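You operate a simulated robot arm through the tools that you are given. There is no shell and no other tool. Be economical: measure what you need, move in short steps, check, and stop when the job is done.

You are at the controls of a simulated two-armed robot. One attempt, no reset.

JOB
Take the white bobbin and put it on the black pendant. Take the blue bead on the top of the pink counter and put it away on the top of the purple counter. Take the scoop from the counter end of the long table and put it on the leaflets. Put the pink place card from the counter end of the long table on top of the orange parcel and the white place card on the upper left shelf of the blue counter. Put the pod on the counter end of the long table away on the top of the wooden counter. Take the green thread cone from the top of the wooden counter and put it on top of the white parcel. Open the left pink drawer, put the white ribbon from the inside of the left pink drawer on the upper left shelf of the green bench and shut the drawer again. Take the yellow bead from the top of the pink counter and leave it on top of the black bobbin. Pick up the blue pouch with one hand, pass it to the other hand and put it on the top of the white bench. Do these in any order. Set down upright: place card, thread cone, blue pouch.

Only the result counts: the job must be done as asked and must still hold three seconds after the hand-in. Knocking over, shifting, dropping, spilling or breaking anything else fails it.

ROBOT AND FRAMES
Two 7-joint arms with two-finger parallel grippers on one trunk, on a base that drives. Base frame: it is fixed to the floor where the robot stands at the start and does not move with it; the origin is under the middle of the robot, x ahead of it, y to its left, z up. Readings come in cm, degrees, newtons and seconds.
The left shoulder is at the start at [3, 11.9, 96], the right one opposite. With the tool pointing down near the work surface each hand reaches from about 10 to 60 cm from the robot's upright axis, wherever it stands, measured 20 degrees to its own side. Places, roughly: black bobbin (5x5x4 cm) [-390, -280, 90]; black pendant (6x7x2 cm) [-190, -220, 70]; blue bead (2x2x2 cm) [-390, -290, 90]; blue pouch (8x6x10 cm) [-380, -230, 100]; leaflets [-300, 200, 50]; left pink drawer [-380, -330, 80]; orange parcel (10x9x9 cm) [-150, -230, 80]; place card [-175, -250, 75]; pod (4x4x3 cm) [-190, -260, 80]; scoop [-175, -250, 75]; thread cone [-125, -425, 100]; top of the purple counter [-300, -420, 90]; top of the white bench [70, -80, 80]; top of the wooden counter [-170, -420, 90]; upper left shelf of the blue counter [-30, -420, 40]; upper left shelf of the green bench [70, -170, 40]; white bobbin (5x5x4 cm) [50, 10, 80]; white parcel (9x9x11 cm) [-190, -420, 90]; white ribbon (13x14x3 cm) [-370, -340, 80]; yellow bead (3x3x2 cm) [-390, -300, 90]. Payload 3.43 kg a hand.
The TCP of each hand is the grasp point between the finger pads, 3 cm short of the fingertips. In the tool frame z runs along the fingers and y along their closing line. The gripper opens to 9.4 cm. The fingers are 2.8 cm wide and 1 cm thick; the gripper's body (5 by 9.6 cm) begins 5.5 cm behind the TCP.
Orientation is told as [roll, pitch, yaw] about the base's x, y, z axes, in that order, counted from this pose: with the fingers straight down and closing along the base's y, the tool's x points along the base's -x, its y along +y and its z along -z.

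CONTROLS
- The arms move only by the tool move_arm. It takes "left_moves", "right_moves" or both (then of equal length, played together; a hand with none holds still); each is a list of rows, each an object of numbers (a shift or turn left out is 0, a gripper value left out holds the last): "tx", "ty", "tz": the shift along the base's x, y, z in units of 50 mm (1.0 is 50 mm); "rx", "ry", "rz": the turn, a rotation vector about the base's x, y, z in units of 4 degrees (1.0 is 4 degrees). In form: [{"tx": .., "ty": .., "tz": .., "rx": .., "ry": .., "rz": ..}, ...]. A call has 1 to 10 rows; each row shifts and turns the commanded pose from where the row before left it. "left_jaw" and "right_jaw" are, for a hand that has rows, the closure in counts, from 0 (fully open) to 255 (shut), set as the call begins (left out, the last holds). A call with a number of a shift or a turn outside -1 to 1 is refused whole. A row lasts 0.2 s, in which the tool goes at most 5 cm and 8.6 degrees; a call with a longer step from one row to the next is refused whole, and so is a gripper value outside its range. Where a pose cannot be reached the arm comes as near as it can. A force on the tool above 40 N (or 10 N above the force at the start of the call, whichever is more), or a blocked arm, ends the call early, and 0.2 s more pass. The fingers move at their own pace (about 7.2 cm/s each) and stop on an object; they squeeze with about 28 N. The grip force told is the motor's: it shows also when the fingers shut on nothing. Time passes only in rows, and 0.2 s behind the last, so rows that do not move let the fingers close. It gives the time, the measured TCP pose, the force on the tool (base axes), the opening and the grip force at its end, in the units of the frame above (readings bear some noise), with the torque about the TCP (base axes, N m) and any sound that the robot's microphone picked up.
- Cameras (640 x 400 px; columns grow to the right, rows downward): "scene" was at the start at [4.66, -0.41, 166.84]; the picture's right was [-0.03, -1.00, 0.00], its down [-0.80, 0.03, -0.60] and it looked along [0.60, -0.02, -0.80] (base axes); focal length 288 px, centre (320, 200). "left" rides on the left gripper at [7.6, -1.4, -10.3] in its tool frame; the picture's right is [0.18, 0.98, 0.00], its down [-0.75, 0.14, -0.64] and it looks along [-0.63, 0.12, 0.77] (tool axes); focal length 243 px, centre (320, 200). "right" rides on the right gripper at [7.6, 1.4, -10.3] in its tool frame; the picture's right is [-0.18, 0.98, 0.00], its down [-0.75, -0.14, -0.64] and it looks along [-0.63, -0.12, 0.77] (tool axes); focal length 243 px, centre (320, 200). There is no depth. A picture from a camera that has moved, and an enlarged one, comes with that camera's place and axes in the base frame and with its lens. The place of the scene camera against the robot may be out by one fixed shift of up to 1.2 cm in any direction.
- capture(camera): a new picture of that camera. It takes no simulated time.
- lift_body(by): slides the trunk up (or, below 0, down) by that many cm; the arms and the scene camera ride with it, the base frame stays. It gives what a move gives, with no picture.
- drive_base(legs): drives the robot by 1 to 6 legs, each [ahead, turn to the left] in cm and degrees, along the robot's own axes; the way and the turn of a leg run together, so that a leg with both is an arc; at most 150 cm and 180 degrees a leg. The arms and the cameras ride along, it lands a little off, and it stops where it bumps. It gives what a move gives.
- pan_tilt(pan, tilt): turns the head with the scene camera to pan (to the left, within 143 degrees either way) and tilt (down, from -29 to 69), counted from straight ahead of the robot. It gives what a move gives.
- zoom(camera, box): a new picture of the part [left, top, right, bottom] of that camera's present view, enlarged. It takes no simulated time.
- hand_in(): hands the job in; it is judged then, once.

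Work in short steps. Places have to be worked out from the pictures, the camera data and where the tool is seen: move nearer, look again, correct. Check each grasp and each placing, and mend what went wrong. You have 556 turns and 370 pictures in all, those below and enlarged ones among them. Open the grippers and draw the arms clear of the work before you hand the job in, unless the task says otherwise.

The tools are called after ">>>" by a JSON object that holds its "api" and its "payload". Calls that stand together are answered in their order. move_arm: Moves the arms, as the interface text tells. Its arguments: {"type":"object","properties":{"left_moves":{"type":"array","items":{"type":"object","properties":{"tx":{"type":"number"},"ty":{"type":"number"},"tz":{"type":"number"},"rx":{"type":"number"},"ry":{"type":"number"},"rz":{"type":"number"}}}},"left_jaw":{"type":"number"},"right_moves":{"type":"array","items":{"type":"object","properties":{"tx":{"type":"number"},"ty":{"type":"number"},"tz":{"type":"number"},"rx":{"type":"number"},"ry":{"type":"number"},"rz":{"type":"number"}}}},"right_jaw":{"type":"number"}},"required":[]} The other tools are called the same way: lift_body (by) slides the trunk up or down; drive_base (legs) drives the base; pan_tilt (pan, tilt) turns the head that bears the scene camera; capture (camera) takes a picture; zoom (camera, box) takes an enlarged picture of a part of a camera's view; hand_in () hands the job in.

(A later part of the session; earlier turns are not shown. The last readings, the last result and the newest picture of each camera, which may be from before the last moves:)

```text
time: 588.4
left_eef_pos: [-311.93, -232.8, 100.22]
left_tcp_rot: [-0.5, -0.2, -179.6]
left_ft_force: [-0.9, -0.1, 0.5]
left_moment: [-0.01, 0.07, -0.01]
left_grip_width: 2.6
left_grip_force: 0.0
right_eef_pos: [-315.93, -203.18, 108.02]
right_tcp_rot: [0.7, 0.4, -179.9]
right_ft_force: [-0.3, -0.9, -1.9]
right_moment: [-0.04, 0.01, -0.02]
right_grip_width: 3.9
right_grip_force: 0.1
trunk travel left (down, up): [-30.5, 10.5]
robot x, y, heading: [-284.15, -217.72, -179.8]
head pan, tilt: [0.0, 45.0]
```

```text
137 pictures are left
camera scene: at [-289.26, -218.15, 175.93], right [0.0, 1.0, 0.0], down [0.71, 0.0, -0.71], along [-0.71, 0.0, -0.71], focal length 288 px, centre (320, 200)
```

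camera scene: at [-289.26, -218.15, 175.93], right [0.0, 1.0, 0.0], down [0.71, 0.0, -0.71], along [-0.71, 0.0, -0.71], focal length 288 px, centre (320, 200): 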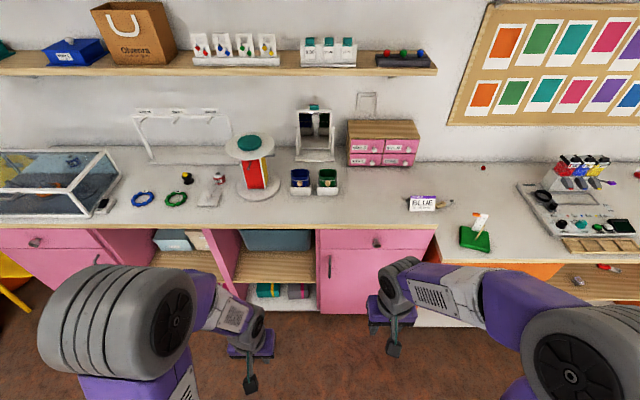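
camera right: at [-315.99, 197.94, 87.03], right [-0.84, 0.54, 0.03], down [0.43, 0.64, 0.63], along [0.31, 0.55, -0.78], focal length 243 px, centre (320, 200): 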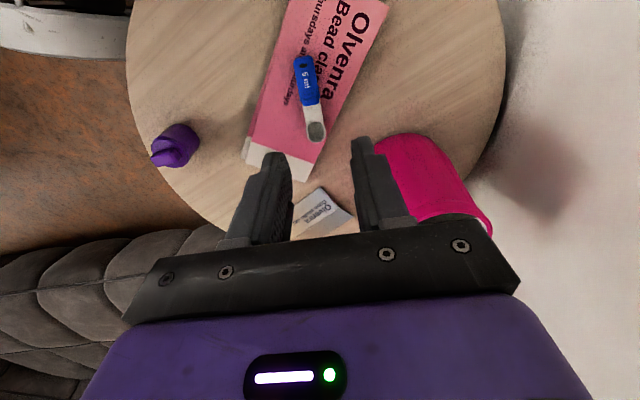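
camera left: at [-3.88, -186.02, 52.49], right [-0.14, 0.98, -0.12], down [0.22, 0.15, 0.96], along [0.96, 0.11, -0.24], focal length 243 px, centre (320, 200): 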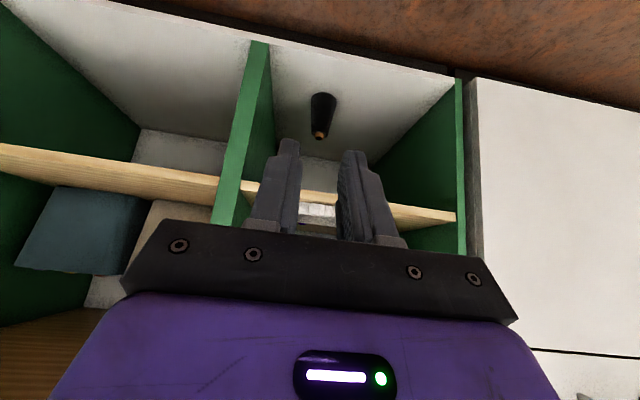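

The right arm is back to normal. Handover plan: right hand grips the pouch's front/back faces on its right part leaning right; left hand later grips the left part leaning left. I test those orientations in free space (both hands turned ±90° and rolled 24°).

>>> {"api": "move_arm", "payload": {"right_moves": [{"rz": -1}, {"rz": -1}, {"rz": -1}, {"rz": -1}, {"rz": -1}, {"rz": -1}, {"rz": -1}, {"rz": -1}, {"rz": -1}, {"rz": -1}], "left_moves": [{"rz": 1, "ty": -0.3}, {"rz": 1, "ty": -0.3}, {"rz": 1}, {"rz": 1}, {"rz": 1}, {"rz": 1}, {"rz": 1}, {"rz": 1}, {"rz": 1}, {"rz": 1}]}}

>>> {"api": "move_arm", "payload": {"right_moves": [{"rz": -1}, {"rz": -1}, {"rz": -1}, {"rz": -1}, {"rz": -1}, {"rz": -1}, {"rz": -1}, {"rz": -1}, {"rz": -1}, {"rz": -1}], "left_moves": [{"rz": 1}, {"rz": 1}, {"rz": 1}, {"rz": 1}, {"rz": 1}, {"rz": 1}, {"rz": 1}, {"rz": 1}, {"rz": 1}, {"rz": 1}]}}

>>> {"api": "move_arm", "payload": {"right_moves": [{"rz": -1}, {"rz": -1}, {"rz": -0.5}, {"rx": -1}, {"rx": -1}, {"rx": -1}, {"rx": -1}, {"rx": -1}, {"rx": -1}, {}], "left_moves": [{"rz": 1}, {"rz": 1}, {"rz": 0.5}, {"rx": 1}, {"rx": 1}, {"rx": 1}, {"rx": 1}, {"rx": 1}, {"rx": 1}, {}]}}

>>> {"api": "capture", "payload": {"camera": "scene"}}

```text
time: 590.6
left_eef_pos: [-312.26, -235.84, 100.2]
left_tcp_rot: [-0.5, -0.6, -139.5]
left_ft_force: [0.1, -0.1, -1.0]
left_moment: [-0.02, 0.0, 0.01]
left_grip_width: 2.61
left_grip_force: 0.0
left hand out of reach, approached as far as the arm can: row 4
right_eef_pos: [-315.88, -203.28, 108.02]
right_tcp_rot: [0.7, 0.3, 140.0]
right_ft_force: [0.0, -0.2, 0.0]
right_moment: [0.0, -0.01, -0.02]
right_grip_width: 3.89
right_grip_force: 0.2
trunk travel left (down, up): [-30.5, 10.5]
robot x, y, heading: [-284.42, -217.92, -179.9]
head pan, tilt: [0.0, 45.0]
```

```text
time: 592.8
left_eef_pos: [-312.22, -235.94, 100.04]
left_tcp_rot: [-0.5, -0.5, -99.5]
left_ft_force: [0.3, -0.4, -0.1]
left_moment: [0.02, -0.01, -0.02]
left_grip_width: 2.59
left_grip_force: 0.2
right_eef_pos: [-315.86, -203.48, 108.02]
right_tcp_rot: [0.6, 0.3, 100.0]
right_ft_force: [-0.2, 0.5, 0.0]
right_moment: [0.01, -0.01, 0.01]
right_grip_width: 3.86
right_grip_force: 0.1
trunk travel left (down, up): [-30.5, 10.5]
robot x, y, heading: [-284.38, -218.1, -179.7]
head pan, tilt: [0.0, 45.0]
```

```text
time: 595.0
left_eef_pos: [-312.24, -235.78, 100.15]
left_tcp_rot: [-0.3, 23.6, -89.5]
left_ft_force: [-0.2, 0.3, 0.2]
left_moment: [-0.02, 0.02, 0.01]
left_grip_width: 2.57
left_grip_force: 0.2
right_eef_pos: [-315.9, -203.35, 108.06]
right_tcp_rot: [0.7, 24.4, 90.0]
right_ft_force: [-0.3, 0.2, 0.4]
right_moment: [0.01, 0.0, 0.0]
right_grip_width: 3.91
right_grip_force: 0.1
trunk travel left (down, up): [-30.5, 10.5]
robot x, y, heading: [-284.67, -218.23, -179.7]
head pan, tilt: [0.0, 45.0]
```

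```text
136 pictures are left
camera scene: at [-289.33, -218.18, 175.93], right [0.0, 1.0, 0.0], down [0.71, 0.0, -0.71], along [-0.71, 0.0, -0.71], focal length 288 px, centre (320, 200)
```

scene: 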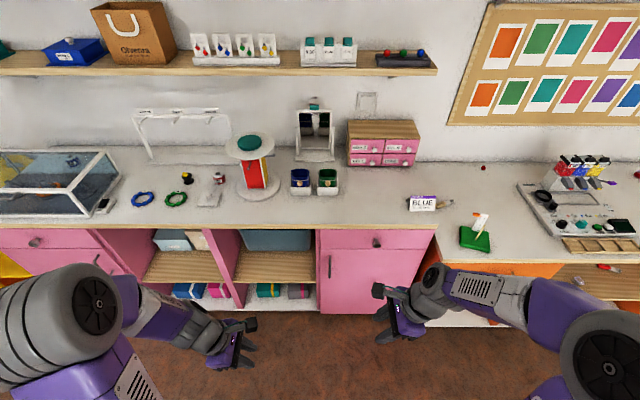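

Both orientations are reachable. To keep the two wrist cameras apart I increase the rolls to ~36°, then drive to stand left of the pouch.

>>> {"api": "move_arm", "payload": {"right_moves": [{"rx": -1}, {"rx": -1}, {"rx": -1}, {}], "left_moves": [{"rx": 1}, {"rx": 1}, {"rx": 1}, {}], "right_jaw": 0}}

>>> {"api": "drive_base", "payload": {"legs": [[0, 30], [36, 0], [0, -30], [7, 0]]}}

>>> {"api": "capture", "payload": {"camera": "scene"}}

>>> {"api": "capture", "payload": {"camera": "right"}}

```text
time: 596.0
left_eef_pos: [-312.26, -235.76, 100.28]
left_tcp_rot: [-0.2, 35.6, -89.6]
left_ft_force: [0.5, 0.8, -1.1]
left_moment: [0.0, -0.02, 0.02]
left_grip_width: 2.6
left_grip_force: 0.0
right_eef_pos: [-316.01, -203.34, 108.02]
right_tcp_rot: [0.7, 36.5, 90.1]
right_ft_force: [0.2, 0.0, 0.5]
right_moment: [0.01, 0.0, 0.01]
right_grip_width: 9.42
right_grip_force: 0.2
trunk travel left (down, up): [-30.5, 10.5]
robot x, y, heading: [-284.73, -218.01, -180.0]
head pan, tilt: [0.0, 45.0]
```

```text
time: 601.9
left_eef_pos: [-350.58, -253.42, 100.02]
left_tcp_rot: [0.0, 35.3, -90.1]
left_ft_force: [-1.1, -0.6, -0.3]
left_moment: [0.0, -0.04, -0.05]
left_grip_width: 2.6
left_grip_force: 0.0
right_eef_pos: [-353.91, -220.84, 107.96]
right_tcp_rot: [0.7, 36.3, 89.4]
right_ft_force: [-0.3, 0.1, -0.4]
right_moment: [-0.04, -0.07, -0.01]
right_grip_width: 9.4
right_grip_force: 0.0
trunk travel left (down, up): [-30.5, 10.5]
robot x, y, heading: [-322.6, -236.26, 179.2]
head pan, tilt: [0.0, 45.0]
```

```text
135 pictures are left
camera scene: at [-327.57, -236.02, 175.92], right [0.01, 1.0, 0.0], down [0.71, -0.01, -0.71], along [-0.71, 0.01, -0.71], focal length 288 px, centre (320, 200)
```

scene: 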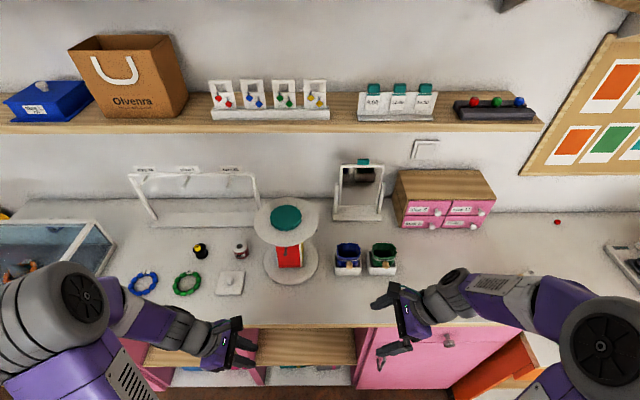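

```text
134 pictures are left
camera right: at [-355.27, -220.74, 120.87], right [-0.98, 0.17, -0.1], down [0.16, 0.98, 0.07], along [0.11, 0.05, -0.99], focal length 243 px, centre (320, 200)
```

right: 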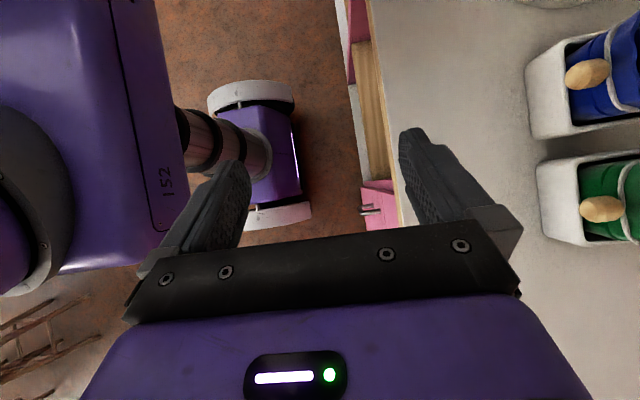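

I advance the right hand over the pouches (staying high) and look down.

>>> {"api": "move_arm", "payload": {"right_moves": [{"tx": -0.9, "tz": 0.2}, {"tx": -0.9, "tz": 0.2}, {"tx": -0.9}, {"tx": -0.9}, {"tx": -0.7}, {}]}}

>>> {"api": "capture", "payload": {"camera": "right"}}

>>> {"api": "zoom", "payload": {"camera": "scene", "box": [300, 200, 480, 320]}}

```text
time: 603.3
left_eef_pos: [-350.4, -253.32, 100.19]
left_tcp_rot: [-0.1, 35.4, -90.0]
left_ft_force: [-0.3, 0.4, 0.7]
left_moment: [-0.01, 0.02, 0.0]
left_grip_width: 2.6
left_grip_force: 0.0
right_eef_pos: [-375.33, -220.85, 109.98]
right_tcp_rot: [0.8, 36.3, 89.4]
right_ft_force: [-0.7, 0.2, 0.3]
right_moment: [0.03, 0.0, -0.01]
right_grip_width: 9.4
right_grip_force: 0.0
trunk travel left (down, up): [-30.5, 10.5]
robot x, y, heading: [-322.26, -236.04, 179.5]
head pan, tilt: [0.0, 45.0]
```

```text
133 pictures are left
camera right: at [-376.63, -220.67, 122.91], right [-0.98, 0.17, -0.1], down [0.16, 0.98, 0.07], along [0.11, 0.05, -0.99], focal length 243 px, centre (320, 200)
```

right: 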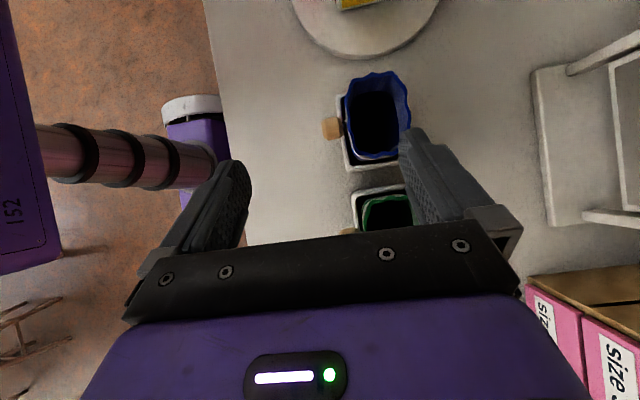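

```text
3.33 times, centred on (390, 260) of scene
camera zoom: at [-327.33, -236.02, 175.93], right [0.01, 1.0, 0.0], down [0.71, -0.01, -0.71], along [-0.71, 0.01, -0.71], focal length 959 px, centre (87, 0)
```

zoom: 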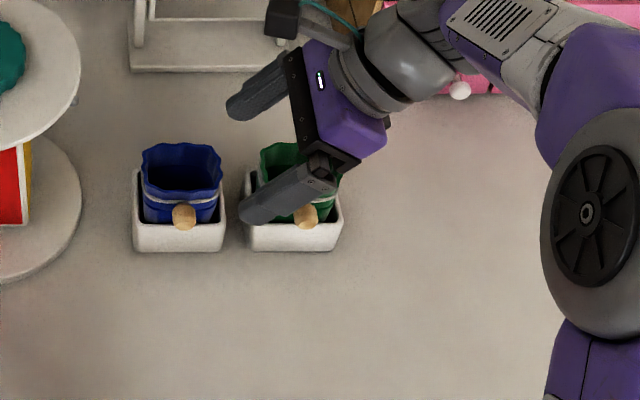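

Rim centre (-380.5,-226.4), 6.3×7.9 cm; the toggle is at the front centre. I bring the hand to TCP (-380.5,-222.5) and descend partway.

>>> {"api": "move_arm", "payload": {"right_moves": [{"tx": -0.5, "ty": -0.15}, {"tx": -0.53, "ty": -0.17}, {"tz": -0.6}, {"tz": -0.5}, {}]}}

>>> {"api": "capture", "payload": {"camera": "right"}}

>>> {"api": "zoom", "payload": {"camera": "scene", "box": [320, 210, 440, 290]}}

```text
time: 604.5
left_eef_pos: [-350.41, -253.41, 100.19]
left_tcp_rot: [-0.2, 35.5, -90.1]
left_ft_force: [0.1, -0.5, 0.2]
left_moment: [0.0, 0.0, 0.01]
left_grip_width: 2.6
left_grip_force: 0.0
right_eef_pos: [-380.53, -222.44, 104.5]
right_tcp_rot: [0.6, 36.3, 89.5]
right_ft_force: [-0.5, -0.2, 0.2]
right_moment: [-0.01, -0.01, 0.01]
right_grip_width: 9.41
right_grip_force: 0.0
trunk travel left (down, up): [-30.5, 10.5]
robot x, y, heading: [-322.48, -236.05, 179.5]
head pan, tilt: [0.0, 45.0]
```

```text
131 pictures are left
camera right: at [-381.79, -222.39, 117.36], right [-0.98, 0.16, -0.1], down [0.16, 0.98, 0.07], along [0.11, 0.05, -0.99], focal length 243 px, centre (320, 200)
```

right: 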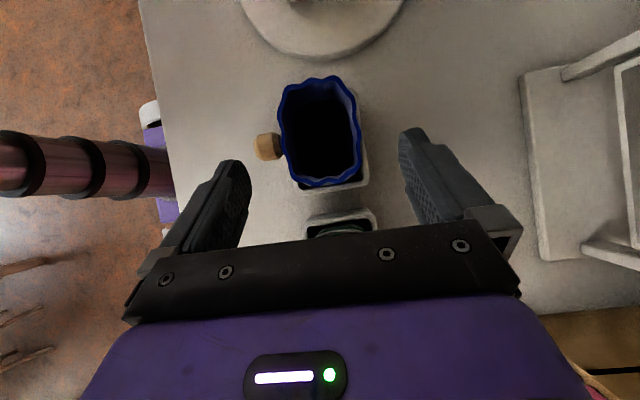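

```text
5.00 times, centred on (380, 250) of scene
camera zoom: at [-327.36, -236.03, 175.93], right [0.01, 1.0, 0.0], down [0.71, -0.01, -0.71], along [-0.71, 0.01, -0.71], focal length 1439 px, centre (20, -50)
```

zoom: 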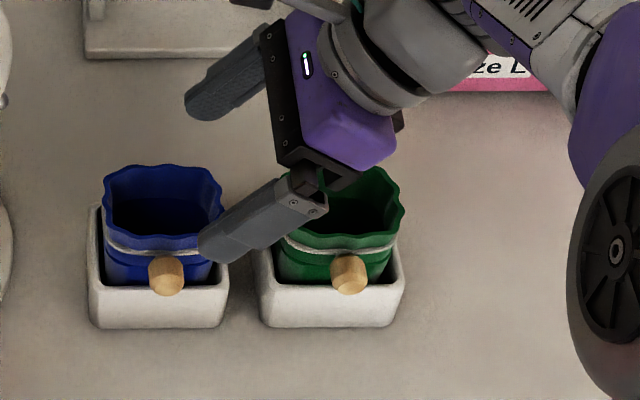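

Centred. I lower to TCP z≈99.2 and check the clearances.

>>> {"api": "move_arm", "payload": {"right_moves": [{"tz": -0.5}, {"tz": -0.3}, {"tz": -0.2}, {}]}}

>>> {"api": "zoom", "payload": {"camera": "scene", "box": [320, 210, 440, 290]}}

>>> {"api": "capture", "payload": {"camera": "left"}}

```text
time: 605.5
left_eef_pos: [-350.5, -253.49, 100.12]
left_tcp_rot: [-0.2, 35.5, -90.0]
left_ft_force: [-0.2, 0.0, -0.2]
left_moment: [0.02, -0.01, -0.01]
left_grip_width: 2.58
left_grip_force: 0.1
right_eef_pos: [-380.46, -222.43, 99.53]
right_tcp_rot: [0.7, 36.3, 89.4]
right_ft_force: [0.2, 0.1, -0.4]
right_moment: [-0.01, -0.01, -0.02]
right_grip_width: 9.41
right_grip_force: 0.1
trunk travel left (down, up): [-30.5, 10.5]
robot x, y, heading: [-322.52, -235.75, 179.4]
head pan, tilt: [0.0, 45.0]
```

```text
5.00 times, centred on (380, 250) of scene
camera zoom: at [-327.39, -236.04, 175.93], right [0.01, 1.0, 0.0], down [0.71, -0.01, -0.71], along [-0.71, 0.01, -0.71], focal length 1439 px, centre (20, -50)
```

zoom: 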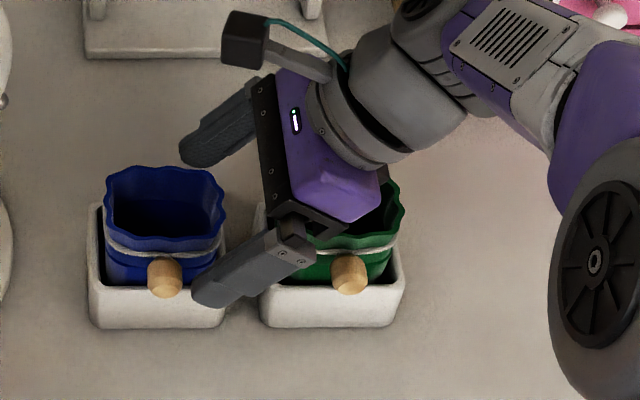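

```text
128 pictures are left
camera left: at [-351.88, -253.19, 112.78], right [0.98, 0.15, 0.1], down [0.14, -0.99, 0.08], along [0.12, -0.07, -0.99], focal length 243 px, centre (320, 200)
```

left: 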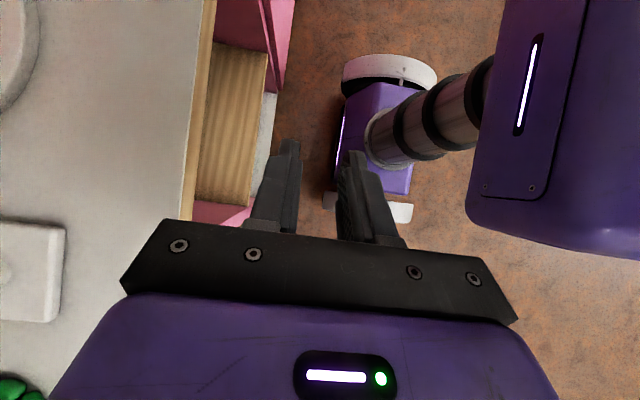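

The fingertip clears the toggle and holder. I close.

>>> {"api": "move_arm", "payload": {"right_moves": [{"tz": -0.06}, {}, {}, {}, {}], "right_jaw": 255}}

>>> {"api": "zoom", "payload": {"camera": "scene", "box": [320, 210, 440, 290]}}

```text
time: 606.7
left_eef_pos: [-350.48, -253.32, 100.17]
left_tcp_rot: [-0.2, 35.4, -90.2]
left_ft_force: [0.4, -0.5, 0.0]
left_moment: [0.01, 0.02, -0.01]
left_grip_width: 2.57
left_grip_force: 0.0
right_eef_pos: [-380.53, -222.47, 99.14]
right_tcp_rot: [0.7, 36.4, 89.4]
right_ft_force: [0.9, -0.5, 0.6]
right_moment: [-0.01, 0.07, -0.06]
right_grip_width: 5.72
right_grip_force: 27.8
trunk travel left (down, up): [-30.5, 10.5]
robot x, y, heading: [-322.42, -236.26, 179.6]
head pan, tilt: [0.0, 45.0]
```

```text
5.00 times, centred on (380, 250) of scene
camera zoom: at [-327.39, -236.02, 175.93], right [0.01, 1.0, 0.0], down [0.71, -0.01, -0.71], along [-0.71, 0.01, -0.71], focal length 1439 px, centre (20, -50)
```

zoom: 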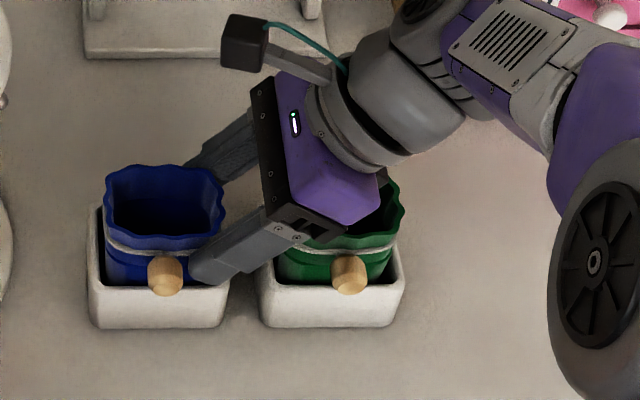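

Gripped (5.7 cm). I lift slowly and check.

>>> {"api": "move_arm", "payload": {"right_moves": [{"tz": 0.15}, {"tz": 0.2}, {"tz": 0.3}, {"tz": 0.4}, {}]}}

>>> {"api": "zoom", "payload": {"camera": "scene", "box": [320, 200, 440, 290]}}

>>> {"api": "capture", "payload": {"camera": "right"}}

```text
time: 607.9
left_eef_pos: [-350.49, -253.42, 100.23]
left_tcp_rot: [-0.2, 35.5, -90.1]
left_ft_force: [-0.2, -0.1, 0.6]
left_moment: [0.03, -0.01, 0.04]
left_grip_width: 2.59
left_grip_force: 0.1
right_eef_pos: [-380.46, -222.45, 104.52]
right_tcp_rot: [0.7, 36.2, 89.5]
right_ft_force: [-0.6, -0.1, -1.1]
right_moment: [0.01, -0.01, 0.0]
right_grip_width: 5.7
right_grip_force: 28.0
trunk travel left (down, up): [-30.5, 10.5]
robot x, y, heading: [-322.07, -235.73, 179.4]
head pan, tilt: [0.0, 45.0]
```

```text
4.44 times, centred on (380, 245) of scene
camera zoom: at [-327.44, -236.01, 175.92], right [0.01, 1.0, 0.0], down [0.71, -0.01, -0.71], along [-0.71, 0.01, -0.71], focal length 1279 px, centre (53, 0)
```

zoom: 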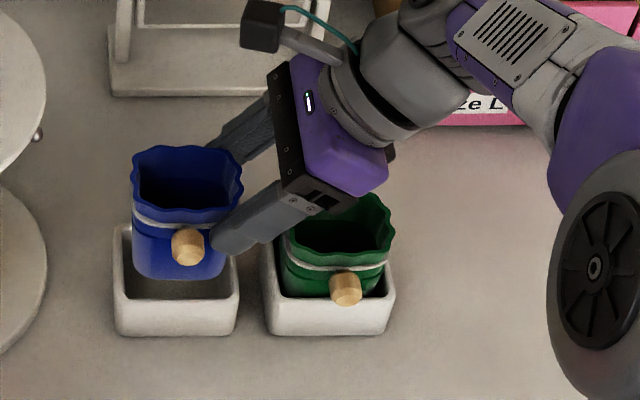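

```text
125 pictures are left
camera right: at [-381.78, -222.35, 117.36], right [-0.98, 0.17, -0.1], down [0.16, 0.98, 0.07], along [0.11, 0.05, -0.99], focal length 243 px, centre (320, 200)
```

right: 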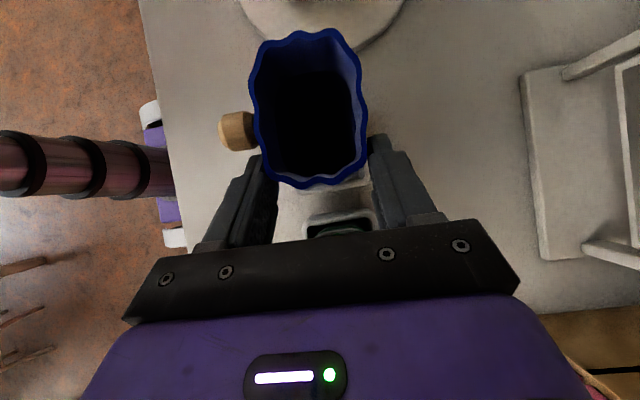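

Pouch is up and level. I lift further, back away from the counter, and bring it to the middle.

>>> {"api": "move_arm", "payload": {"right_moves": [{"tz": 0.5}, {"tz": 0.6}, {"tz": 0.6}, {}]}}

>>> {"api": "drive_base", "payload": {"legs": [[-34, 0]]}}

>>> {"api": "move_arm", "payload": {"right_moves": [{"ty": -0.4}, {"ty": -0.5}, {"ty": -0.5, "tx": 0.4}, {"ty": -0.4, "tx": 0.4}, {"tx": 0.3}, {}], "left_moves": [{"ty": -0.5}, {"ty": -0.5}, {}, {}, {}, {}], "left_jaw": 0}}

>>> {"api": "capture", "payload": {"camera": "scene"}}

>>> {"api": "capture", "payload": {"camera": "left"}}

```text
time: 608.9
left_eef_pos: [-350.49, -253.42, 100.14]
left_tcp_rot: [-0.2, 35.5, -90.1]
left_ft_force: [-0.2, -0.5, -0.8]
left_moment: [-0.03, 0.02, 0.03]
left_grip_width: 2.59
left_grip_force: 0.1
right_eef_pos: [-380.69, -222.57, 112.86]
right_tcp_rot: [0.6, 36.3, 89.5]
right_ft_force: [0.0, -0.2, -0.6]
right_moment: [-0.01, -0.02, 0.01]
right_grip_width: 5.76
right_grip_force: 27.5
trunk travel left (down, up): [-30.5, 10.5]
robot x, y, heading: [-322.34, -236.0, 179.4]
head pan, tilt: [0.0, 45.0]
```

```text
time: 611.1
left_eef_pos: [-316.35, -253.73, 100.16]
left_tcp_rot: [-0.2, 35.5, -90.0]
left_ft_force: [0.3, 0.1, 0.5]
left_moment: [0.0, 0.01, 0.01]
left_grip_width: 2.61
left_grip_force: 0.1
right_eef_pos: [-346.36, -222.86, 112.96]
right_tcp_rot: [0.6, 36.4, 89.5]
right_ft_force: [-0.4, 0.1, 0.0]
right_moment: [0.01, 0.01, -0.01]
right_grip_width: 5.7
right_grip_force: 28.3
trunk travel left (down, up): [-30.5, 10.5]
robot x, y, heading: [-288.3, -235.73, 179.6]
head pan, tilt: [0.0, 45.0]
```

```text
time: 612.5
left_eef_pos: [-316.47, -258.67, 100.07]
left_tcp_rot: [-0.2, 35.6, -90.0]
left_ft_force: [-0.4, -0.1, 0.7]
left_moment: [0.01, 0.02, -0.02]
left_grip_width: 9.4
left_grip_force: 0.0
right_eef_pos: [-341.0, -231.91, 112.77]
right_tcp_rot: [0.7, 36.3, 89.5]
right_ft_force: [-0.1, -0.6, -0.5]
right_moment: [-0.01, -0.01, -0.02]
right_grip_width: 5.71
right_grip_force: 28.0
trunk travel left (down, up): [-30.5, 10.5]
robot x, y, heading: [-289.04, -236.29, 179.4]
head pan, tilt: [0.0, 45.0]
```

```text
124 pictures are left
camera scene: at [-293.36, -236.33, 175.92], right [0.01, 1.0, 0.0], down [0.71, 0.0, -0.71], along [-0.71, 0.01, -0.71], focal length 288 px, centre (320, 200)
```

scene: 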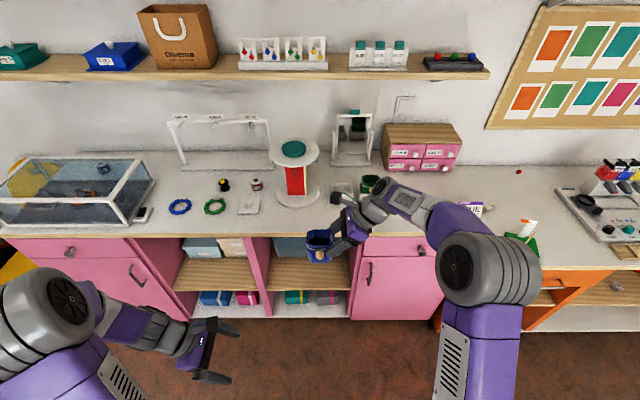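

```text
123 pictures are left
camera left: at [-317.8, -258.52, 112.75], right [0.98, 0.15, 0.1], down [0.14, -0.99, 0.08], along [0.12, -0.07, -0.99], focal length 243 px, centre (320, 200)
```

left: 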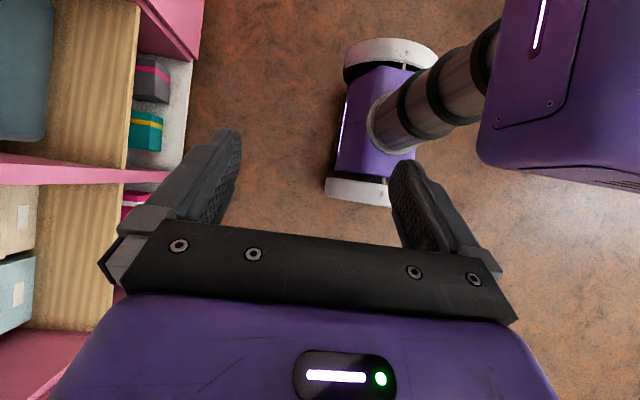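

The pouch centre is now ≈(-341,-235.9). I bring the open left hand level with it on its left side.

>>> {"api": "move_arm", "payload": {"left_moves": [{"tx": -0.8, "tz": 0.3}, {"tx": -0.8, "tz": 0.3}, {"tx": -0.8, "tz": 0.4}, {"tx": -0.8, "tz": 0.4}, {"tx": -0.8, "tz": 0.4}, {"tx": -0.9}, {}]}}

>>> {"api": "capture", "payload": {"camera": "left"}}

>>> {"api": "capture", "payload": {"camera": "scene"}}

```text
time: 614.1
left_eef_pos: [-340.93, -258.62, 109.33]
left_tcp_rot: [-0.3, 35.5, -89.9]
left_ft_force: [0.6, -0.3, 0.1]
left_moment: [-0.03, 0.01, -0.02]
left_grip_width: 9.39
left_grip_force: 0.1
right_eef_pos: [-340.94, -231.73, 112.98]
right_tcp_rot: [0.7, 36.3, 89.5]
right_ft_force: [0.8, 0.2, -0.9]
right_moment: [0.06, -0.01, 0.0]
right_grip_width: 5.72
right_grip_force: 27.5
trunk travel left (down, up): [-30.5, 10.5]
robot x, y, heading: [-288.8, -236.16, 179.7]
head pan, tilt: [0.0, 45.0]
```

```text
122 pictures are left
camera left: at [-342.26, -258.46, 121.87], right [0.98, 0.15, 0.1], down [0.14, -0.99, 0.08], along [0.12, -0.07, -0.99], focal length 243 px, centre (320, 200)
```

left: 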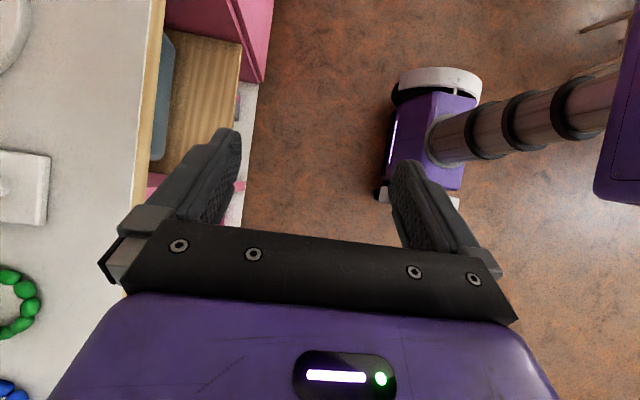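

```text
121 pictures are left
camera scene: at [-293.17, -236.28, 175.93], right [0.01, 1.0, 0.0], down [0.71, 0.0, -0.71], along [-0.71, 0.0, -0.71], focal length 288 px, centre (320, 200)
```

scene: 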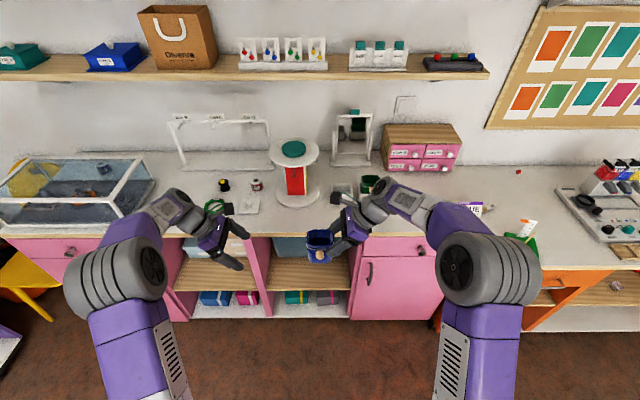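

I move the left hand in sideways, in two stages.

>>> {"api": "move_arm", "payload": {"left_moves": [{"ty": 0.6}, {"ty": 0.7}, {"ty": 0.7}, {"ty": 0.4}, {}]}}

>>> {"api": "capture", "payload": {"camera": "left"}}

>>> {"api": "zoom", "payload": {"camera": "scene", "box": [220, 170, 400, 290]}}

```text
time: 615.3
left_eef_pos: [-340.84, -246.76, 109.14]
left_tcp_rot: [-0.1, 35.5, -89.9]
left_ft_force: [-0.2, -0.8, 0.6]
left_moment: [-0.02, -0.02, 0.02]
left_grip_width: 9.38
left_grip_force: 0.2
right_eef_pos: [-340.98, -231.76, 112.92]
right_tcp_rot: [0.7, 36.3, 89.5]
right_ft_force: [0.3, 0.2, -0.5]
right_moment: [-0.02, 0.0, 0.0]
right_grip_width: 5.73
right_grip_force: 28.5
trunk travel left (down, up): [-30.5, 10.5]
robot x, y, heading: [-288.54, -236.04, 179.9]
head pan, tilt: [0.0, 45.0]
```

```text
120 pictures are left
camera left: at [-342.25, -246.45, 121.75], right [0.98, 0.15, 0.1], down [0.14, -0.99, 0.08], along [0.12, -0.07, -0.99], focal length 243 px, centre (320, 200)
```

left: 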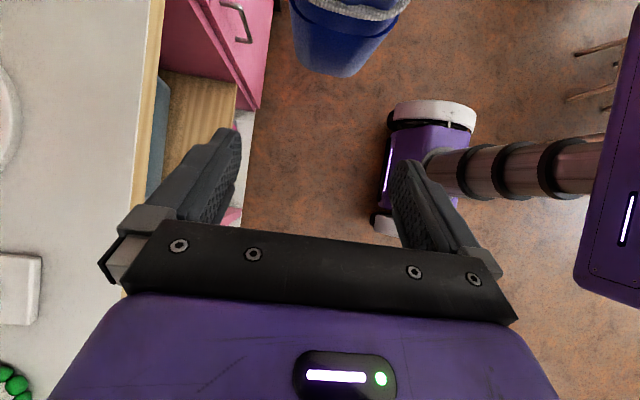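

```text
3.33 times, centred on (310, 230) of scene
camera zoom: at [-293.34, -236.32, 175.92], right [0.01, 1.0, 0.0], down [0.71, 0.0, -0.71], along [-0.71, 0.01, -0.71], focal length 959 px, centre (353, 100)
```

zoom: 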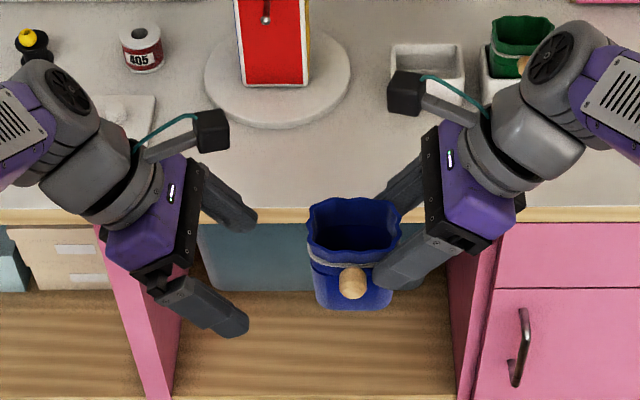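

Geometry is as planned. I move the left hand in the last 7.3 cm.

>>> {"api": "move_arm", "payload": {"left_moves": [{"ty": 0.5, "tx": 0.04}, {"ty": 0.5, "tx": 0.03}, {"ty": 0.4}, {}]}}

>>> {"api": "zoom", "payload": {"camera": "scene", "box": [220, 170, 400, 290]}}

>>> {"api": "capture", "payload": {"camera": "left"}}

```text
time: 616.3
left_eef_pos: [-340.69, -239.75, 109.16]
left_tcp_rot: [0.0, 35.4, -89.9]
left_ft_force: [0.4, -0.6, 0.1]
left_moment: [0.01, 0.01, 0.0]
left_grip_width: 9.42
left_grip_force: 0.0
right_eef_pos: [-340.99, -231.96, 112.82]
right_tcp_rot: [0.7, 36.3, 89.6]
right_ft_force: [0.1, -1.1, -0.1]
right_moment: [0.02, -0.02, -0.02]
right_grip_width: 5.73
right_grip_force: 27.9
trunk travel left (down, up): [-30.5, 10.5]
robot x, y, heading: [-288.36, -235.91, 179.6]
head pan, tilt: [0.0, 45.0]
```

```text
3.33 times, centred on (310, 230) of scene
camera zoom: at [-293.32, -236.33, 175.93], right [0.01, 1.0, 0.0], down [0.71, 0.0, -0.71], along [-0.71, 0.01, -0.71], focal length 959 px, centre (353, 100)
```

zoom: 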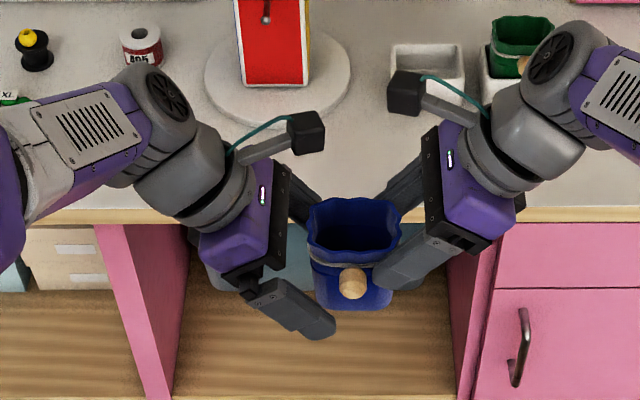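

```text
117 pictures are left
camera left: at [-341.99, -239.45, 121.76], right [0.98, 0.15, 0.1], down [0.14, -0.99, 0.08], along [0.12, -0.07, -0.99], focal length 243 px, centre (320, 200)
```

left: 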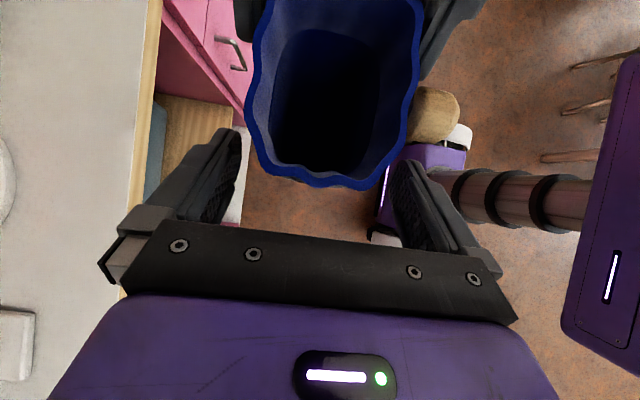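

Overlap is decent; I nudge 6 mm further in and 4 mm in x, then close the left hand gently.

>>> {"api": "move_arm", "payload": {"left_moves": [{"ty": 0.12, "tx": 0.08}, {}]}}

>>> {"api": "move_arm", "payload": {"left_moves": [{}, {}, {}, {}, {}], "left_jaw": 255}}

>>> {"api": "zoom", "payload": {"camera": "scene", "box": [220, 170, 400, 290]}}

```text
time: 616.9
left_eef_pos: [-340.13, -239.12, 109.19]
left_tcp_rot: [-0.2, 35.5, -90.0]
left_ft_force: [0.4, 0.5, 0.3]
left_moment: [0.01, 0.0, 0.01]
left_grip_width: 9.4
left_grip_force: 0.0
right_eef_pos: [-340.94, -231.95, 112.97]
right_tcp_rot: [0.7, 36.3, 89.5]
right_ft_force: [-0.2, -0.3, -1.4]
right_moment: [0.0, 0.01, 0.02]
right_grip_width: 5.73
right_grip_force: 27.6
trunk travel left (down, up): [-30.5, 10.5]
robot x, y, heading: [-288.36, -236.5, 179.4]
head pan, tilt: [0.0, 45.0]
```

```text
time: 618.1
left_eef_pos: [-340.42, -239.35, 109.08]
left_tcp_rot: [-0.6, 35.3, -89.8]
left_ft_force: [-28.3, -13.3, -8.6]
left_moment: [0.08, -0.83, 0.95]
left_grip_width: 5.74
left_grip_force: 28.1
right_eef_pos: [-340.85, -231.78, 112.98]
right_tcp_rot: [0.2, 36.2, 89.5]
right_ft_force: [27.7, 12.3, 7.9]
right_moment: [-0.23, -0.26, 1.24]
right_grip_width: 5.75
right_grip_force: 28.1
trunk travel left (down, up): [-30.5, 10.5]
robot x, y, heading: [-288.57, -236.01, 179.7]
head pan, tilt: [0.0, 45.0]
```

```text
3.33 times, centred on (310, 230) of scene
camera zoom: at [-293.32, -236.29, 175.93], right [0.01, 1.0, 0.0], down [0.71, 0.0, -0.71], along [-0.71, 0.0, -0.71], focal length 959 px, centre (353, 100)
```

zoom: 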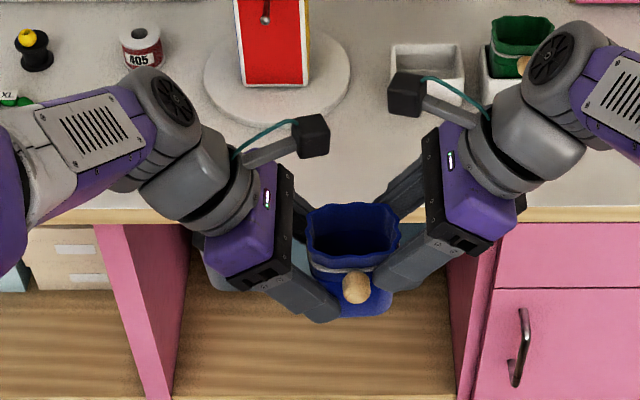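

Both hands hold it (widths 5.74/5.75). I relieve the small x misfit, then open the right hand.

>>> {"api": "move_arm", "payload": {"left_moves": [{"tx": -0.05}, {}, {}]}}

>>> {"api": "move_arm", "payload": {"right_moves": [{}, {}, {}, {}], "right_jaw": 0}}

>>> {"api": "zoom", "payload": {"camera": "scene", "box": [220, 170, 400, 290]}}

```text
time: 618.9
left_eef_pos: [-340.47, -239.32, 109.18]
left_tcp_rot: [-0.3, 35.1, -89.9]
left_ft_force: [-19.1, -16.0, -4.8]
left_moment: [0.26, -0.3, 0.63]
left_grip_width: 5.77
left_grip_force: 28.3
right_eef_pos: [-341.03, -231.78, 112.91]
right_tcp_rot: [0.5, 36.2, 89.4]
right_ft_force: [18.8, 15.8, 5.3]
right_moment: [-0.02, -0.37, 0.81]
right_grip_width: 5.74
right_grip_force: 27.8
trunk travel left (down, up): [-30.5, 10.5]
robot x, y, heading: [-288.5, -235.87, 179.8]
head pan, tilt: [0.0, 45.0]
```

```text
time: 619.9
left_eef_pos: [-340.48, -239.08, 109.26]
left_tcp_rot: [-0.2, 35.6, -90.0]
left_ft_force: [-0.3, -4.3, 3.9]
left_moment: [0.23, -0.2, -0.2]
left_grip_width: 5.77
left_grip_force: 28.2
right_eef_pos: [-341.02, -231.76, 112.92]
right_tcp_rot: [0.6, 36.4, 89.5]
right_ft_force: [1.4, 3.4, -4.5]
right_moment: [0.17, 0.24, 0.21]
right_grip_width: 9.38
right_grip_force: 0.1
trunk travel left (down, up): [-30.5, 10.5]
robot x, y, heading: [-288.3, -236.42, 179.4]
head pan, tilt: [0.0, 45.0]
```

```text
3.33 times, centred on (310, 230) of scene
camera zoom: at [-293.33, -236.3, 175.93], right [0.01, 1.0, 0.0], down [0.71, 0.0, -0.71], along [-0.71, 0.0, -0.71], focal length 959 px, centre (353, 100)
```

zoom: 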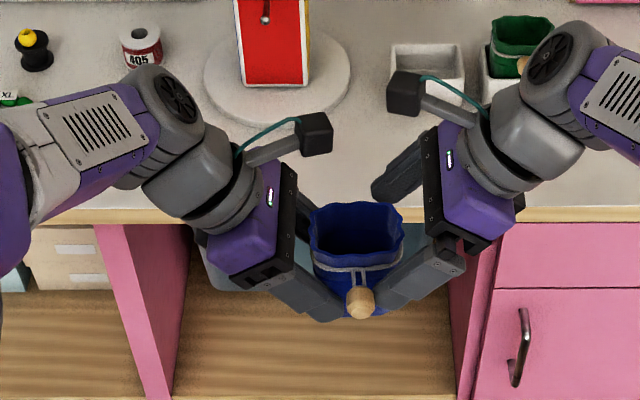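

The left holds it. I withdraw the right hand back along its axis.

>>> {"api": "move_arm", "payload": {"right_moves": [{"ty": 0.25, "tz": 0.3}, {"ty": 0.45, "tz": 0.5}, {"ty": 0.6, "tz": 0.4}, {"ty": 0.9}, {"ty": 0.9}, {}]}}

>>> {"api": "zoom", "payload": {"camera": "scene", "box": [220, 170, 400, 290]}}

>>> {"api": "capture", "payload": {"camera": "left"}}

```text
time: 621.3
left_eef_pos: [-340.36, -239.13, 109.23]
left_tcp_rot: [-0.2, 35.5, -90.0]
left_ft_force: [1.1, 0.2, -0.6]
left_moment: [0.01, 0.04, 0.0]
left_grip_width: 5.76
left_grip_force: 28.5
right_eef_pos: [-341.05, -216.36, 118.99]
right_tcp_rot: [0.7, 36.3, 89.6]
right_ft_force: [-0.4, 0.0, -0.6]
right_moment: [0.04, -0.01, -0.04]
right_grip_width: 9.39
right_grip_force: 0.0
trunk travel left (down, up): [-30.5, 10.5]
robot x, y, heading: [-288.57, -236.17, 179.5]
head pan, tilt: [0.0, 45.0]
```

```text
3.33 times, centred on (310, 230) of scene
camera zoom: at [-293.32, -236.38, 175.93], right [0.01, 1.0, 0.0], down [0.71, 0.0, -0.71], along [-0.71, 0.01, -0.71], focal length 959 px, centre (353, 100)
```

zoom: 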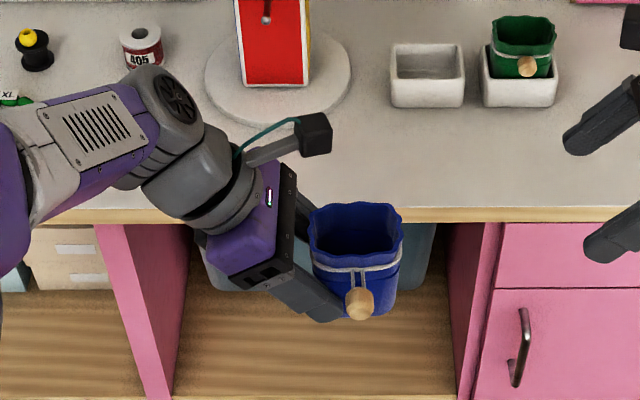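

```text
113 pictures are left
camera left: at [-341.79, -238.92, 121.77], right [0.98, 0.15, 0.1], down [0.14, -0.99, 0.08], along [0.12, -0.07, -0.99], focal length 243 px, centre (320, 200)
```

left: 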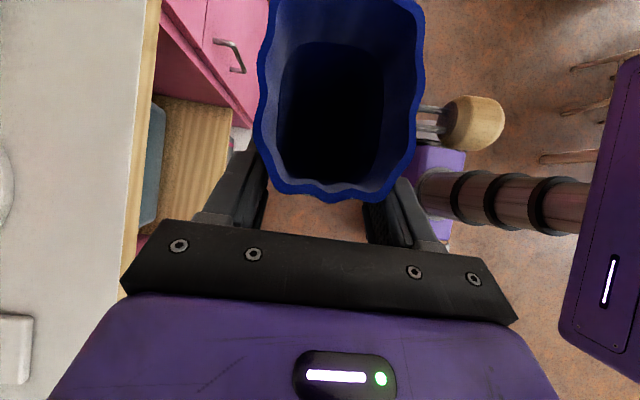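

The handover succeeded; the pouch is upright in the left hand. I tuck both hands and drive around to the white bench.

>>> {"api": "move_arm", "payload": {"left_moves": [{"tx": 0.6}, {"tx": 0.6}, {"tx": 0.6}, {"tx": 0.4}, {}], "right_moves": [{"tx": 0.8}, {"tx": 0.8}, {"tx": 0.8}, {"tz": -0.6}, {"tz": -0.6}]}}

>>> {"api": "drive_base", "payload": {"legs": [[0, 90], [98, 0], [0, 90], [150, 0], [103, 0], [0, 90]]}}

>>> {"api": "drive_base", "payload": {"legs": [[150, 0], [80, 0], [0, -90]]}}

>>> {"api": "pan_tilt", "payload": {"pan": 0, "tilt": 45}}

>>> {"api": "capture", "payload": {"camera": "scene"}}

```text
time: 622.5
left_eef_pos: [-329.37, -239.1, 109.02]
left_tcp_rot: [-0.1, 35.5, -90.1]
left_ft_force: [-0.6, 0.2, -0.8]
left_moment: [0.0, 0.0, 0.0]
left_grip_width: 5.74
left_grip_force: 27.6
right_eef_pos: [-329.03, -216.33, 112.8]
right_tcp_rot: [0.8, 36.3, 89.5]
right_ft_force: [-0.1, -0.6, 0.2]
right_moment: [0.0, 0.0, -0.01]
right_grip_width: 9.39
right_grip_force: 0.1
trunk travel left (down, up): [-30.5, 10.5]
robot x, y, heading: [-288.7, -236.27, 179.5]
head pan, tilt: [0.0, 45.0]
```

```text
time: 651.0
left_eef_pos: [-40.75, -292.05, 109.08]
left_tcp_rot: [-0.2, 35.5, 180.1]
left_ft_force: [-0.4, -1.4, -0.6]
left_moment: [-0.03, -0.02, 0.0]
left_grip_width: 5.75
left_grip_force: 27.8
right_eef_pos: [-17.93, -292.42, 112.77]
right_tcp_rot: [0.7, 36.3, -0.5]
right_ft_force: [0.7, 0.0, 0.0]
right_moment: [-0.02, 0.0, 0.03]
right_grip_width: 9.4
right_grip_force: 0.1
trunk travel left (down, up): [-30.5, 10.5]
robot x, y, heading: [-37.7, -332.98, 89.5]
head pan, tilt: [0.0, 45.0]
```

```text
time: 666.1
left_eef_pos: [5.12, -101.01, 109.13]
left_tcp_rot: [-0.2, 35.4, 89.6]
left_ft_force: [0.2, 0.3, -0.4]
left_moment: [0.05, -0.03, 0.01]
left_grip_width: 5.75
left_grip_force: 27.8
right_eef_pos: [4.67, -123.52, 112.81]
right_tcp_rot: [0.6, 36.3, -91.0]
right_ft_force: [0.5, 0.2, 0.0]
right_moment: [0.0, 0.02, 0.0]
right_grip_width: 9.38
right_grip_force: 0.0
trunk travel left (down, up): [-30.5, 10.5]
robot x, y, heading: [-35.97, -103.43, -1.0]
head pan, tilt: [0.0, 45.0]
```

```text
time: 666.7
left_eef_pos: [5.26, -100.92, 109.06]
left_tcp_rot: [-0.3, 35.5, 89.5]
left_ft_force: [0.3, -0.1, 0.0]
left_moment: [0.04, -0.01, -0.03]
left_grip_width: 5.74
left_grip_force: 28.2
right_eef_pos: [4.51, -123.73, 112.82]
right_tcp_rot: [0.8, 36.3, -91.0]
right_ft_force: [0.1, 0.0, -0.6]
right_moment: [0.04, 0.02, 0.01]
right_grip_width: 9.4
right_grip_force: 0.0
trunk travel left (down, up): [-30.5, 10.5]
robot x, y, heading: [-35.81, -103.65, -0.9]
head pan, tilt: [0.0, 45.0]
```

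```text
112 pictures are left
camera scene: at [-30.42, -103.82, 175.93], right [-0.01, -1.0, 0.0], down [-0.71, 0.01, -0.71], along [0.71, -0.01, -0.71], focal length 288 px, centre (320, 200)
```

scene: 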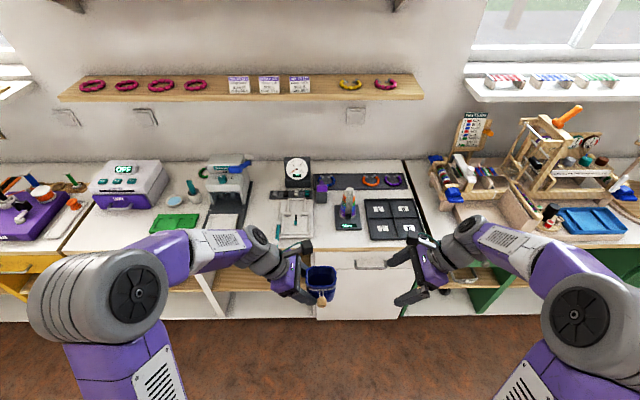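

>>> {"api": "zoom", "payload": {"camera": "scene", "box": [60, 140, 430, 270]}}

```text
1.73 times, centred on (245, 205) of scene
camera zoom: at [-30.42, -103.82, 175.93], right [-0.01, -1.0, 0.0], down [-0.71, 0.01, -0.71], along [0.71, -0.01, -0.71], focal length 498 px, centre (450, 191)
```

zoom: 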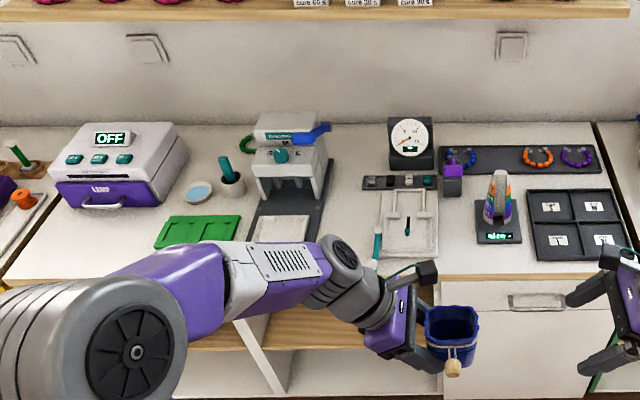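

A free spot is in front of the lamp box at about (47,-16) (x 37–56, y -30…0). I drive up to it.

>>> {"api": "drive_base", "payload": {"legs": [[0, 91], [84, 0], [0, -90]]}}

>>> {"api": "capture", "payload": {"camera": "scene"}}

>>> {"api": "zoom", "payload": {"camera": "scene", "box": [230, 140, 430, 270]}}

```text
time: 678.9
left_eef_pos: [5.04, -16.64, 109.05]
left_tcp_rot: [-0.3, 35.4, 89.8]
left_ft_force: [-0.2, -0.1, -0.7]
left_moment: [-0.03, 0.01, 0.03]
left_grip_width: 5.73
left_grip_force: 27.9
right_eef_pos: [4.64, -39.34, 112.83]
right_tcp_rot: [0.7, 36.3, -90.7]
right_ft_force: [-0.6, 0.3, -0.1]
right_moment: [0.01, -0.02, 0.01]
right_grip_width: 9.39
right_grip_force: 0.1
trunk travel left (down, up): [-30.5, 10.5]
robot x, y, heading: [-36.23, -19.14, -0.6]
head pan, tilt: [0.0, 45.0]
```

```text
110 pictures are left
camera scene: at [-30.53, -19.65, 175.93], right [-0.01, -1.0, 0.0], down [-0.71, 0.01, -0.71], along [0.71, -0.01, -0.71], focal length 288 px, centre (320, 200)
```

scene: 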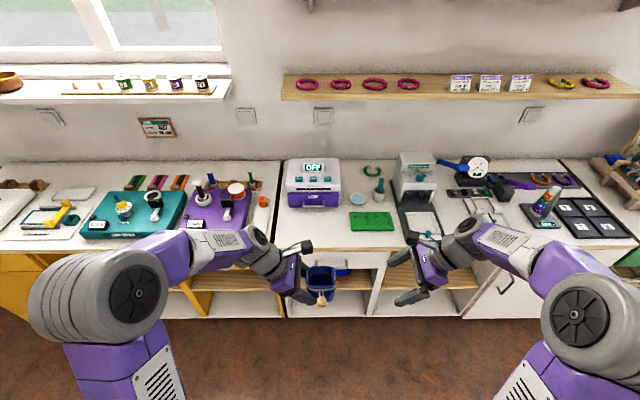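

```text
3.08 times, centred on (330, 205) of scene
camera zoom: at [-30.53, -19.65, 175.93], right [-0.01, -1.0, 0.0], down [-0.71, 0.01, -0.71], along [0.71, -0.01, -0.71], focal length 886 px, centre (289, 185)
```

zoom: 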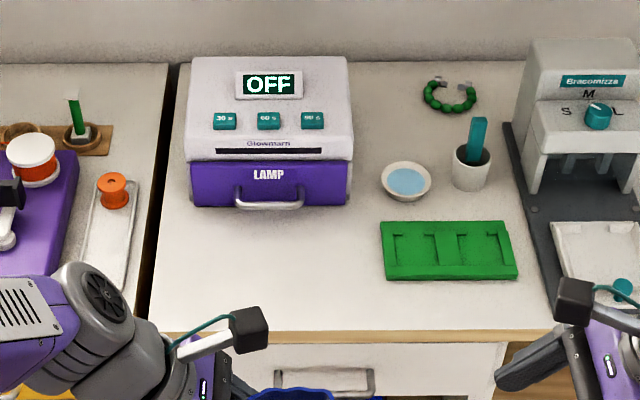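

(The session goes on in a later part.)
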